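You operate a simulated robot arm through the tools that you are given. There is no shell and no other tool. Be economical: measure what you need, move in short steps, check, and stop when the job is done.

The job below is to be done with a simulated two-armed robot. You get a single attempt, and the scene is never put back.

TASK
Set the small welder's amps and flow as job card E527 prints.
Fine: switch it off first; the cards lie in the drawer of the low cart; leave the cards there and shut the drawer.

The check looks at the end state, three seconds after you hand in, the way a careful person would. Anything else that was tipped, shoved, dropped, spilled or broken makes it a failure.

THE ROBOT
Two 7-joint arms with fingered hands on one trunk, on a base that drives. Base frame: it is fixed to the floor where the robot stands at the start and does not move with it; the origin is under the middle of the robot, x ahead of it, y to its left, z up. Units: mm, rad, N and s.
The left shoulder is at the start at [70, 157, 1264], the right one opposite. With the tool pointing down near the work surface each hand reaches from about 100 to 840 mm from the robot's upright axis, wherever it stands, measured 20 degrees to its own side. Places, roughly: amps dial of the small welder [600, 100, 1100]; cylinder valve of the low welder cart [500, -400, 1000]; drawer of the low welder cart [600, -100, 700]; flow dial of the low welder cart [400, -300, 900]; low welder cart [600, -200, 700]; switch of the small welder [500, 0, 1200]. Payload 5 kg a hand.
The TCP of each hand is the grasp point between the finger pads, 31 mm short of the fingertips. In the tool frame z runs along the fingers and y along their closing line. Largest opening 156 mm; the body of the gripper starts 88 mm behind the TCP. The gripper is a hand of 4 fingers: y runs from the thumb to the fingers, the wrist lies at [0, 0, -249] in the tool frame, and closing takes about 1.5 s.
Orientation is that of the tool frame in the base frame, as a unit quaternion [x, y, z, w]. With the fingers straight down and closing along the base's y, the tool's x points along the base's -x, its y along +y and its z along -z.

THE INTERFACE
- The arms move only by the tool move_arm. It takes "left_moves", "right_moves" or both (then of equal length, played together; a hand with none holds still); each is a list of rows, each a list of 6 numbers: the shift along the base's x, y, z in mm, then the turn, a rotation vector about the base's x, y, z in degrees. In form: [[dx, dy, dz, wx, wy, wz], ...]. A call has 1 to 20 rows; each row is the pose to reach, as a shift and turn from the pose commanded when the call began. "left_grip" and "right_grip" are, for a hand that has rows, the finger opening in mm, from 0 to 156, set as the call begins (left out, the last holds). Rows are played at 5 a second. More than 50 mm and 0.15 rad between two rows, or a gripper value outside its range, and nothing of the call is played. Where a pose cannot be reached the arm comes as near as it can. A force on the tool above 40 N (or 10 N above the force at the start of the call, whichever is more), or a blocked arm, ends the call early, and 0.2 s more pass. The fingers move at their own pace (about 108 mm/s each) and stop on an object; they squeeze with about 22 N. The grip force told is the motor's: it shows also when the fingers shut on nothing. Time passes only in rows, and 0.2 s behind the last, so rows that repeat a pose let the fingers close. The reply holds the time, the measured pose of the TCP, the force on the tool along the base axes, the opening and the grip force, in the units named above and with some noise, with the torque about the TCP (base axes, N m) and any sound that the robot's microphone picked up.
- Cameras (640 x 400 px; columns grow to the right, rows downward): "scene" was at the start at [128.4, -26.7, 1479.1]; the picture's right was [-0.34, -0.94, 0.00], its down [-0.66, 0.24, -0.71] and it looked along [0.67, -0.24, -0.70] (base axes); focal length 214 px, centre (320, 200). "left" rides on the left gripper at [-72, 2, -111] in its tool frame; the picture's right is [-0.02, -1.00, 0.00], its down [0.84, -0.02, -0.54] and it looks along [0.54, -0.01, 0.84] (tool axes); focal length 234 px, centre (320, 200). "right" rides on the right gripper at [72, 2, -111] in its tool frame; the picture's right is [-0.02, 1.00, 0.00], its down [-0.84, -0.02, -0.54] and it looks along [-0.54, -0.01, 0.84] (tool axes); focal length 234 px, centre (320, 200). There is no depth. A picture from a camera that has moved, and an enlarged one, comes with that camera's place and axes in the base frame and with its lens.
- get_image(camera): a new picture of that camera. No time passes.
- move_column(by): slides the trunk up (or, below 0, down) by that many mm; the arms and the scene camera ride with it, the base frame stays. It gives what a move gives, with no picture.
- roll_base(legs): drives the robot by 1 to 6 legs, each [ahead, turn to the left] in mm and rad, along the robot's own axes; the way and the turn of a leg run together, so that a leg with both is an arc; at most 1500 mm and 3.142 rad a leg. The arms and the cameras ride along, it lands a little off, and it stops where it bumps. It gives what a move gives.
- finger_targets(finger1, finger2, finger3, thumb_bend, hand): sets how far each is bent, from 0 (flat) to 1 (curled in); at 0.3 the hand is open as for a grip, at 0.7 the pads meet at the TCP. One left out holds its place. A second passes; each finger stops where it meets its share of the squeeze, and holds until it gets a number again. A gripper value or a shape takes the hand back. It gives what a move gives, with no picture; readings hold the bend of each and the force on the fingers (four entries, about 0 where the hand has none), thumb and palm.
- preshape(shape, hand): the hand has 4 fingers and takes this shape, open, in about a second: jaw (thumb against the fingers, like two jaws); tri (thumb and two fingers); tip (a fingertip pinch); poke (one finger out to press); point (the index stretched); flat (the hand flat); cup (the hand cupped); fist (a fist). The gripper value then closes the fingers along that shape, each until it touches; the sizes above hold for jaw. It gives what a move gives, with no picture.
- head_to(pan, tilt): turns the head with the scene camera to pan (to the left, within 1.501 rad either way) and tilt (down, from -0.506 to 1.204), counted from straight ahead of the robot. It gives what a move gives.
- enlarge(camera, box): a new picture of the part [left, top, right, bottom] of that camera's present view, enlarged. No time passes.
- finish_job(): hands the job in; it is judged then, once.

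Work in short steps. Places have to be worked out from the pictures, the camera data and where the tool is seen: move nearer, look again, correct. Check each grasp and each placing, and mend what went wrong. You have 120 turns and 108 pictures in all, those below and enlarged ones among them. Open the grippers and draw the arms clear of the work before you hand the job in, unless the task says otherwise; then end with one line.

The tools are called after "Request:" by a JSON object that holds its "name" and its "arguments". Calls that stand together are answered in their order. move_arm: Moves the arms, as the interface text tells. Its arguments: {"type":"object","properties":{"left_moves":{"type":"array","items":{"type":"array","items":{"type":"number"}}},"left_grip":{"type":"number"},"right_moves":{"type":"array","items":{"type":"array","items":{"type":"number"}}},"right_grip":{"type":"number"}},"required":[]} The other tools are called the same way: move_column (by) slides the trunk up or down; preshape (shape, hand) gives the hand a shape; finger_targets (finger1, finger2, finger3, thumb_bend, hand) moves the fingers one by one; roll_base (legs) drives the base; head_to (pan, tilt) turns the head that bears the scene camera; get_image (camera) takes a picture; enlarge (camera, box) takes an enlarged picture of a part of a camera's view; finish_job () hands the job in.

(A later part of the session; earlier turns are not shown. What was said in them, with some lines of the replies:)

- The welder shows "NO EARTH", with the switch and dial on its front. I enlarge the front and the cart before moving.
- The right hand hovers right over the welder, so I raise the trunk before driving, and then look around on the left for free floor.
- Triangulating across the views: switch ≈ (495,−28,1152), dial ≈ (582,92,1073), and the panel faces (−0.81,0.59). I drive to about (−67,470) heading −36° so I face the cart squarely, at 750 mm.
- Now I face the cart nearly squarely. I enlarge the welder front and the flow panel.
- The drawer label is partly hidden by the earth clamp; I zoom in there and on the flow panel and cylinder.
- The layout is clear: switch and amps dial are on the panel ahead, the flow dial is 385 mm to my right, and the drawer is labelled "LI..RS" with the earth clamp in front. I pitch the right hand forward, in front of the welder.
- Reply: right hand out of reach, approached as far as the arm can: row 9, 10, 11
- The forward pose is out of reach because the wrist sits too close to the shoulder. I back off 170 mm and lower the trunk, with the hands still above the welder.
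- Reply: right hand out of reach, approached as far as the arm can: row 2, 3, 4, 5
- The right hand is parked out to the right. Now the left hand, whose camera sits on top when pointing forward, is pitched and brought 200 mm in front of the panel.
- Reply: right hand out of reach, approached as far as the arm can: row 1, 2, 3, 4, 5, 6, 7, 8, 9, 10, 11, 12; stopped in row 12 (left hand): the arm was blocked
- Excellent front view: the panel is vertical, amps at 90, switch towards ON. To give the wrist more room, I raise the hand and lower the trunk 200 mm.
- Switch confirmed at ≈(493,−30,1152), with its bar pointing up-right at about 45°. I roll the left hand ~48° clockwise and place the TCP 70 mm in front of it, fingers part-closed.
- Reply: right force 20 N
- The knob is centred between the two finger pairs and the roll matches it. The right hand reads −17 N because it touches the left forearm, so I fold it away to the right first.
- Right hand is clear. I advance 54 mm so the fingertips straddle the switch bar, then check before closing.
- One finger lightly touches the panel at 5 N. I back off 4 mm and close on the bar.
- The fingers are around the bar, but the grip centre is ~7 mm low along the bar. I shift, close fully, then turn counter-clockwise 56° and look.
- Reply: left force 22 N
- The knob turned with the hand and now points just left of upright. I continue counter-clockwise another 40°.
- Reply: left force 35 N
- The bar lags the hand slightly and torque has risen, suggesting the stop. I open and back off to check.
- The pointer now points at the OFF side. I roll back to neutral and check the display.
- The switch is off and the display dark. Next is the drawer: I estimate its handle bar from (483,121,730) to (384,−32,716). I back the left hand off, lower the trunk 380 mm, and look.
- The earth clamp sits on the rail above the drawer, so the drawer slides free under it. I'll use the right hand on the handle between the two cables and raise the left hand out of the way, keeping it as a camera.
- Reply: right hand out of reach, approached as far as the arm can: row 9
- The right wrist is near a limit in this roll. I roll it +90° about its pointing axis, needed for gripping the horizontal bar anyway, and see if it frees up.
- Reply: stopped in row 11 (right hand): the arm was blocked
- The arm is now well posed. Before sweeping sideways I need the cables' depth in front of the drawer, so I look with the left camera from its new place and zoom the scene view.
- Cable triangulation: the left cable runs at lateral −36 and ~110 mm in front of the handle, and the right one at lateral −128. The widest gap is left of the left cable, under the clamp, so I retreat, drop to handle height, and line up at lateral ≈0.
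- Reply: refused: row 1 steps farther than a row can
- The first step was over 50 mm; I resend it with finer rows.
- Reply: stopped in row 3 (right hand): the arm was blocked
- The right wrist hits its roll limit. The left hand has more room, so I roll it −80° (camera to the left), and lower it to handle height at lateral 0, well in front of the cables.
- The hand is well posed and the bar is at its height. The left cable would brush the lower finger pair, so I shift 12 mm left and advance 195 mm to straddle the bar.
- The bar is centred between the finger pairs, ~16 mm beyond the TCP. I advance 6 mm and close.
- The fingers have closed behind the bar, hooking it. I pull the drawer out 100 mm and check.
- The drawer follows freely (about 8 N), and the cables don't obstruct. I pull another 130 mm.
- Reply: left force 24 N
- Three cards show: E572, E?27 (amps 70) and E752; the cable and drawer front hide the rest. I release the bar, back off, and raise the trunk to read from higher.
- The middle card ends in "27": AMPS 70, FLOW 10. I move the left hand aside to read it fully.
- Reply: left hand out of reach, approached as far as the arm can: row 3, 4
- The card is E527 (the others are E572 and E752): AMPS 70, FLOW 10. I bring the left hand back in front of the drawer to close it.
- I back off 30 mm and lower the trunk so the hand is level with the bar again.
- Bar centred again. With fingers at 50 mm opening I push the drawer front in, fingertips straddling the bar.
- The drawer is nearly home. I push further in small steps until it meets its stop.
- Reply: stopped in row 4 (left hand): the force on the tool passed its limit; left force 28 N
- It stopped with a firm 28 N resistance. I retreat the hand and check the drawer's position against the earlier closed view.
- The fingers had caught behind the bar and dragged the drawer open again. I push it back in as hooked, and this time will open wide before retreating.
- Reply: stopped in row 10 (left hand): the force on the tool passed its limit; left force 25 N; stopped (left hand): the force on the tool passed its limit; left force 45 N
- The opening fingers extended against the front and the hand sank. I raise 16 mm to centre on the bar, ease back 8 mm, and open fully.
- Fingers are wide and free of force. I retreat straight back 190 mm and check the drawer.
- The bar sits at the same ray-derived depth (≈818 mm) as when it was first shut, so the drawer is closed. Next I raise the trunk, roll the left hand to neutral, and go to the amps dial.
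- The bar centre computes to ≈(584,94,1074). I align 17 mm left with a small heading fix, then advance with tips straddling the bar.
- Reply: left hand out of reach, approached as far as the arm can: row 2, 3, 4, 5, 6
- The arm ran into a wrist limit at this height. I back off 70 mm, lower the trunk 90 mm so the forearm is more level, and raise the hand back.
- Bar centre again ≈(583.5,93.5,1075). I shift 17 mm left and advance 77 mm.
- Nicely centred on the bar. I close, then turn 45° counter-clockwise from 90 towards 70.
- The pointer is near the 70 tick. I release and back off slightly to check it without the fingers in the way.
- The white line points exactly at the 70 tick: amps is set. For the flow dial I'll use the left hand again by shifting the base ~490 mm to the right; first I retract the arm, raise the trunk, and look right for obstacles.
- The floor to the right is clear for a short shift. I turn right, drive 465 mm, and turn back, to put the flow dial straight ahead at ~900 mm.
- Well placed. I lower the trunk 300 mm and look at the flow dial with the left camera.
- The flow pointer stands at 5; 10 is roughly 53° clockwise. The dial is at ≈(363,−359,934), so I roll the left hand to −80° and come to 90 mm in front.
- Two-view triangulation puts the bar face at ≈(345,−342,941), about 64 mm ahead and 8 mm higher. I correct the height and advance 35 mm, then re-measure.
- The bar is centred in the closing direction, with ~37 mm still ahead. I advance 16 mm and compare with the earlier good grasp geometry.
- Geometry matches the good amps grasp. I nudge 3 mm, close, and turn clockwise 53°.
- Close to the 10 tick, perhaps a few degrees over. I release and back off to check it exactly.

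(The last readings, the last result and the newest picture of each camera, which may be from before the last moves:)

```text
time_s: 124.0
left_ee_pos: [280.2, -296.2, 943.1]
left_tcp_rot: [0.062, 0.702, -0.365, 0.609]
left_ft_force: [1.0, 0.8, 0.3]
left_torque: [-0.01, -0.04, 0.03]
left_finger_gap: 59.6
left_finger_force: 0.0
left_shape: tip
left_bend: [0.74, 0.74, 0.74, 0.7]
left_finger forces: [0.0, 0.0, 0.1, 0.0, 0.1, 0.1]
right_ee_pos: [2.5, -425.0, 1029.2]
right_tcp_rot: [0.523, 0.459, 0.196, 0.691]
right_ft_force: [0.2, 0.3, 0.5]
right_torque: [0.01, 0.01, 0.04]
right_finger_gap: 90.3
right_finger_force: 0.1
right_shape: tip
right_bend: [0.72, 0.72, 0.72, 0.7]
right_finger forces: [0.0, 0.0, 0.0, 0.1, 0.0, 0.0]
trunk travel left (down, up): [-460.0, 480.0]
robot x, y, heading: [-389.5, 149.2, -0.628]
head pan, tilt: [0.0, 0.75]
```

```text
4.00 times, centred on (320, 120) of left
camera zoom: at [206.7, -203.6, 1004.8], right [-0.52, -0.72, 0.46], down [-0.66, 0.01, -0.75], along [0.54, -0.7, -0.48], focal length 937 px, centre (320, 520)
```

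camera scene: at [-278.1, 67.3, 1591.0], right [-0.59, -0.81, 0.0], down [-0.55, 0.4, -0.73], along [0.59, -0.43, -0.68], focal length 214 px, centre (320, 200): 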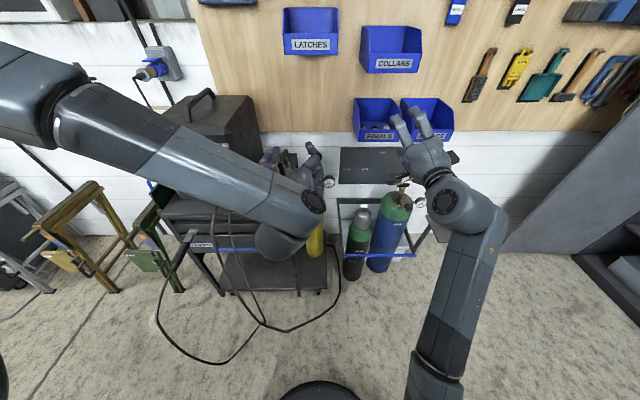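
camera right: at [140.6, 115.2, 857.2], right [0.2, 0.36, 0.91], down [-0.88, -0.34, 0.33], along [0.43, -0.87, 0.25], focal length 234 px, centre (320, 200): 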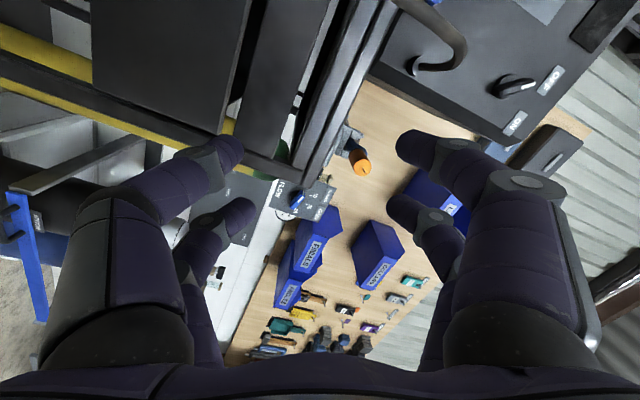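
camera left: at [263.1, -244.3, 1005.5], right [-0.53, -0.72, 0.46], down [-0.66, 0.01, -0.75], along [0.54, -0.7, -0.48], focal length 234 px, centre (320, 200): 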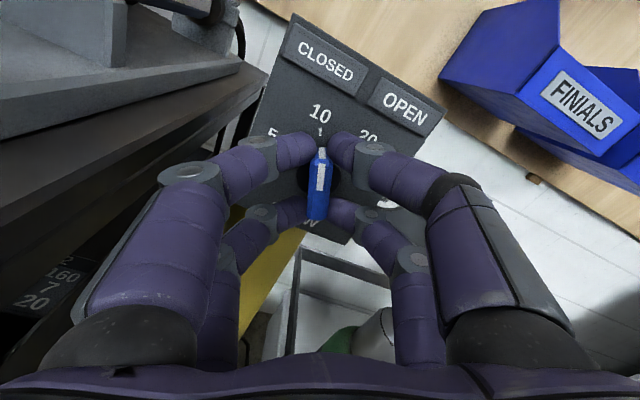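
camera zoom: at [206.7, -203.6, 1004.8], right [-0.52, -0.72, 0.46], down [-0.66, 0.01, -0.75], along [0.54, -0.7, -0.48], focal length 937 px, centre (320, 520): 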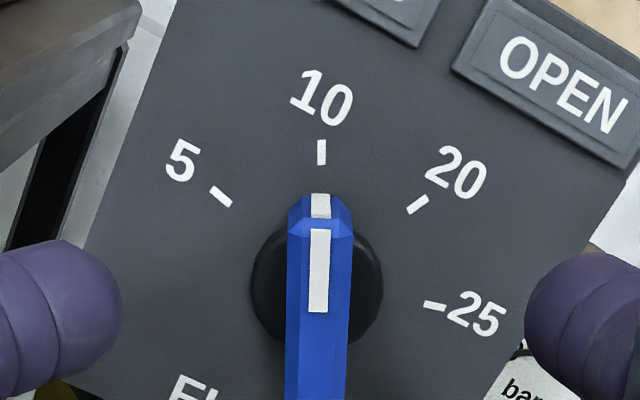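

The white line runs straight to the 10 tick: flow is set. I withdraw the left arm and take a final look at the whole scene.

Request:
{"name": "move_arm", "arguments": {"left_moves": [[-32, 24, 0, 0, 0, 0], [-65, 47, 10, 0, 0, 0], [-97, 71, 20, 0, 0, 0], [-113, 82, 30, 0, 0, 0]], "left_grip": 100}}

Request:
{"name": "move_column", "arguments": {"by": 300}}

Request:
{"name": "head_to", "arguments": {"pan": 0.35, "tilt": 0.75}}

Request:
{"name": "get_image", "arguments": {"camera": "scene"}}

```text
time_s: 125.0
left_ee_pos: [164.6, -213.6, 973.1]
left_tcp_rot: [0.06, 0.702, -0.363, 0.609]
left_ft_force: [0.9, -0.1, -0.5]
left_torque: [-0.01, 0.01, -0.01]
left_finger_gap: 99.3
left_finger_force: 0.1
left_shape: tip
left_bend: [0.31, 0.31, 0.31, 0.71]
left_finger forces: [0.0, 0.1, 0.0, 0.1, 0.0, 0.0]
right_ee_pos: [2.6, -425.5, 1029.2]
right_tcp_rot: [0.522, 0.46, 0.195, 0.692]
right_ft_force: [-0.5, 0.4, 0.3]
right_torque: [0.0, -0.01, 0.0]
right_finger_gap: 90.3
right_finger_force: 0.0
right_shape: tip
right_bend: [0.72, 0.72, 0.72, 0.7]
right_finger forces: [0.0, 0.0, 0.0, 0.0, 0.1, 0.1]
trunk travel left (down, up): [-460.0, 480.0]
robot x, y, heading: [-384.6, 147.7, -0.628]
head pan, tilt: [0.0, 0.75]
```

```text
time_s: 128.0
left_ee_pos: [165.8, -212.6, 1271.8]
left_tcp_rot: [0.063, 0.702, -0.364, 0.609]
left_ft_force: [-0.6, -0.4, 0.2]
left_torque: [0.01, -0.01, -0.01]
left_finger_gap: 99.5
left_finger_force: 0.0
left_shape: tip
left_bend: [0.31, 0.31, 0.31, 0.71]
left_finger forces: [0.0, 0.0, 0.0, 0.0, 0.0, 0.0]
right_ee_pos: [3.4, -425.0, 1329.0]
right_tcp_rot: [0.522, 0.46, 0.195, 0.691]
right_ft_force: [0.0, 0.2, 0.5]
right_torque: [0.01, -0.01, -0.04]
right_finger_gap: 90.4
right_finger_force: 0.0
right_shape: tip
right_bend: [0.72, 0.72, 0.72, 0.7]
right_finger forces: [0.1, 0.1, 0.0, 0.0, 0.0, 0.0]
trunk travel left (down, up): [-760.0, 180.0]
robot x, y, heading: [-385.9, 143.5, -0.629]
head pan, tilt: [0.0, 0.75]
```

```text
time_s: 128.9
left_ee_pos: [165.1, -212.8, 1272.7]
left_tcp_rot: [0.063, 0.702, -0.363, 0.609]
left_ft_force: [1.0, 0.6, -0.7]
left_torque: [0.03, -0.02, -0.02]
left_finger_gap: 99.3
left_finger_force: 0.1
left_shape: tip
left_bend: [0.31, 0.31, 0.31, 0.71]
left_finger forces: [0.0, 0.0, 0.1, 0.1, 0.1, 0.0]
right_ee_pos: [3.6, -426.1, 1329.9]
right_tcp_rot: [0.522, 0.46, 0.196, 0.691]
right_ft_force: [0.6, -0.4, -0.5]
right_torque: [0.0, 0.03, 0.0]
right_finger_gap: 90.2
right_finger_force: 0.1
right_shape: tip
right_bend: [0.72, 0.72, 0.72, 0.7]
right_finger forces: [0.0, 0.1, 0.0, 0.0, 0.0, 0.0]
trunk travel left (down, up): [-760.0, 180.0]
robot x, y, heading: [-389.5, 145.0, -0.625]
head pan, tilt: [0.351, 0.75]
```

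```text
33 pictures are left
camera scene: at [-265.4, 93.1, 1591.0], right [-0.28, -0.96, 0.0], down [-0.66, 0.19, -0.73], along [0.7, -0.2, -0.68], focal length 214 px, centre (320, 200)
```

scene: 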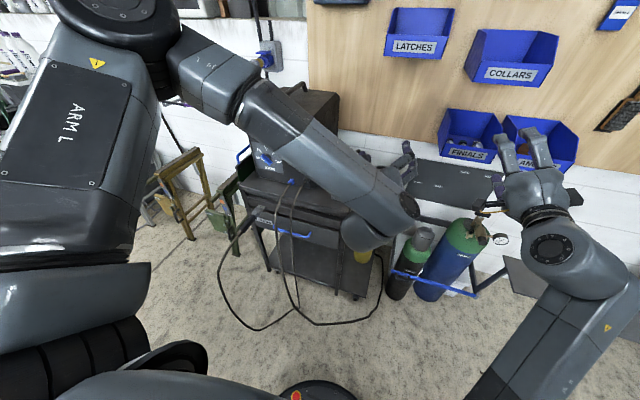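

The left arm hides the front panel, so I back the base 200 mm clear and look again.

Request:
{"name": "roll_base", "arguments": {"legs": [[-200, 0.0]]}}

Request:
{"name": "move_column", "arguments": {"by": 150}}

Request:
{"name": "get_image", "arguments": {"camera": "scene"}}

```text
time_s: 130.5
left_ee_pos: [0.2, -95.7, 1270.6]
left_tcp_rot: [0.064, 0.702, -0.366, 0.607]
left_ft_force: [0.3, 0.1, 1.3]
left_torque: [0.0, 0.02, -0.01]
left_finger_gap: 99.6
left_finger_force: 0.0
left_shape: tip
left_bend: [0.31, 0.31, 0.31, 0.71]
left_finger forces: [0.0, 0.0, 0.0, 0.0, 0.0, 0.1]
right_ee_pos: [-162.5, -307.4, 1328.1]
right_tcp_rot: [0.523, 0.46, 0.193, 0.691]
right_ft_force: [-0.7, 0.6, 1.0]
right_torque: [-0.01, 0.01, 0.01]
right_finger_gap: 90.0
right_finger_force: 0.1
right_shape: tip
right_bend: [0.72, 0.72, 0.72, 0.7]
right_finger forces: [0.1, 0.0, 0.0, 0.0, 0.1, 0.0]
trunk travel left (down, up): [-760.0, 180.0]
robot x, y, heading: [-549.7, 264.6, -0.634]
head pan, tilt: [0.351, 0.75]
```

```text
time_s: 132.2
left_ee_pos: [0.5, -95.4, 1421.2]
left_tcp_rot: [0.064, 0.702, -0.366, 0.608]
left_ft_force: [-0.2, -0.3, -0.3]
left_torque: [-0.01, -0.01, 0.01]
left_finger_gap: 99.3
left_finger_force: 0.1
left_shape: tip
left_bend: [0.31, 0.31, 0.31, 0.71]
left_finger forces: [0.0, 0.1, 0.0, 0.0, 0.0, 0.0]
right_ee_pos: [-164.2, -307.3, 1479.3]
right_tcp_rot: [0.523, 0.46, 0.192, 0.691]
right_ft_force: [-0.2, 0.6, -0.1]
right_torque: [-0.02, 0.01, 0.0]
right_finger_gap: 90.3
right_finger_force: 0.1
right_shape: tip
right_bend: [0.72, 0.72, 0.72, 0.7]
right_finger forces: [0.0, 0.0, 0.1, 0.0, 0.1, 0.0]
trunk travel left (down, up): [-910.0, 30.0]
robot x, y, heading: [-551.2, 262.8, -0.638]
head pan, tilt: [0.351, 0.75]
```

```text
32 pictures are left
camera scene: at [-429.5, 212.9, 1740.9], right [-0.28, -0.96, 0.0], down [-0.65, 0.19, -0.73], along [0.7, -0.2, -0.68], focal length 214 px, centre (320, 200)
```

scene: 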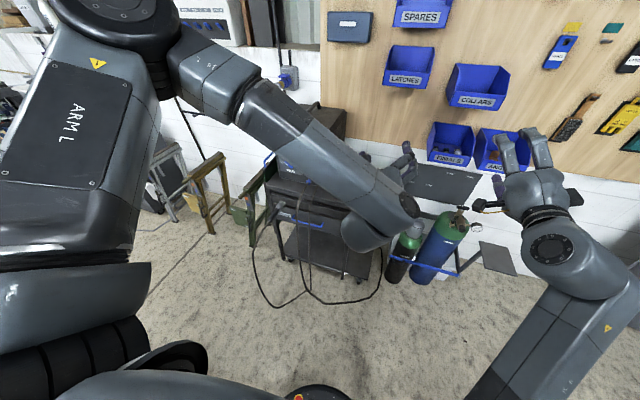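

I use the left hand's own camera, whose view towards the cart is free.

Request:
{"name": "enlarge", "arguments": {"camera": "left", "box": [120, 20, 440, 220]}}

Request:
{"name": "enlarge", "arguments": {"camera": "scene", "box": [230, 130, 390, 300]}}

```text
2.00 times, centred on (280, 120) of left
camera zoom: at [-71.6, -3.2, 1484.9], right [-0.53, -0.72, 0.46], down [-0.66, 0.01, -0.75], along [0.53, -0.7, -0.48], focal length 468 px, centre (400, 360)
```

zoom: 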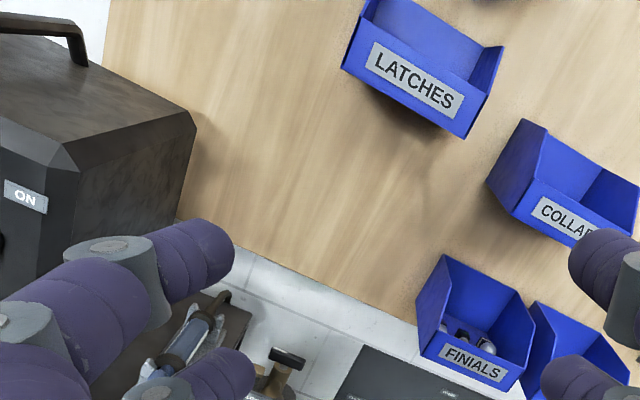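

```text
2.35 times, centred on (310, 215) of scene
camera zoom: at [-429.5, 212.9, 1740.9], right [-0.28, -0.96, 0.0], down [-0.65, 0.19, -0.73], along [0.7, -0.2, -0.68], focal length 505 px, centre (344, 165)
```

zoom: 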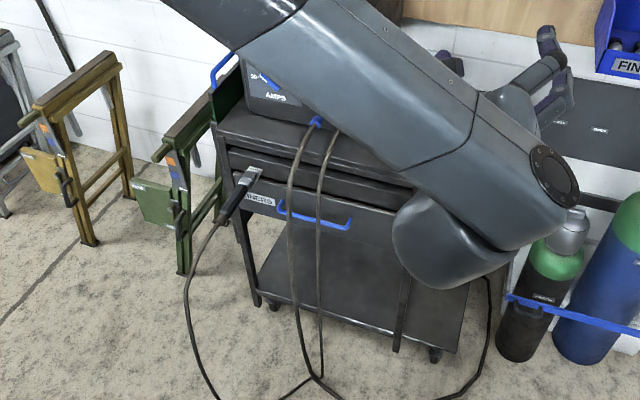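

The drawer is shut with the cards inside, and the earth clamp and trolleys are where they were. The switch is off, amps reads 70 and flow 10. Both arms are clear and open, so I hand in.

Request:
{"name": "finish_job", "arguments": {}}

```text
The job is handed in.
```

The small welder is switched off and set as card E527 prints, amps 70 and flow 10; the cards are still in the drawer and it is shut.
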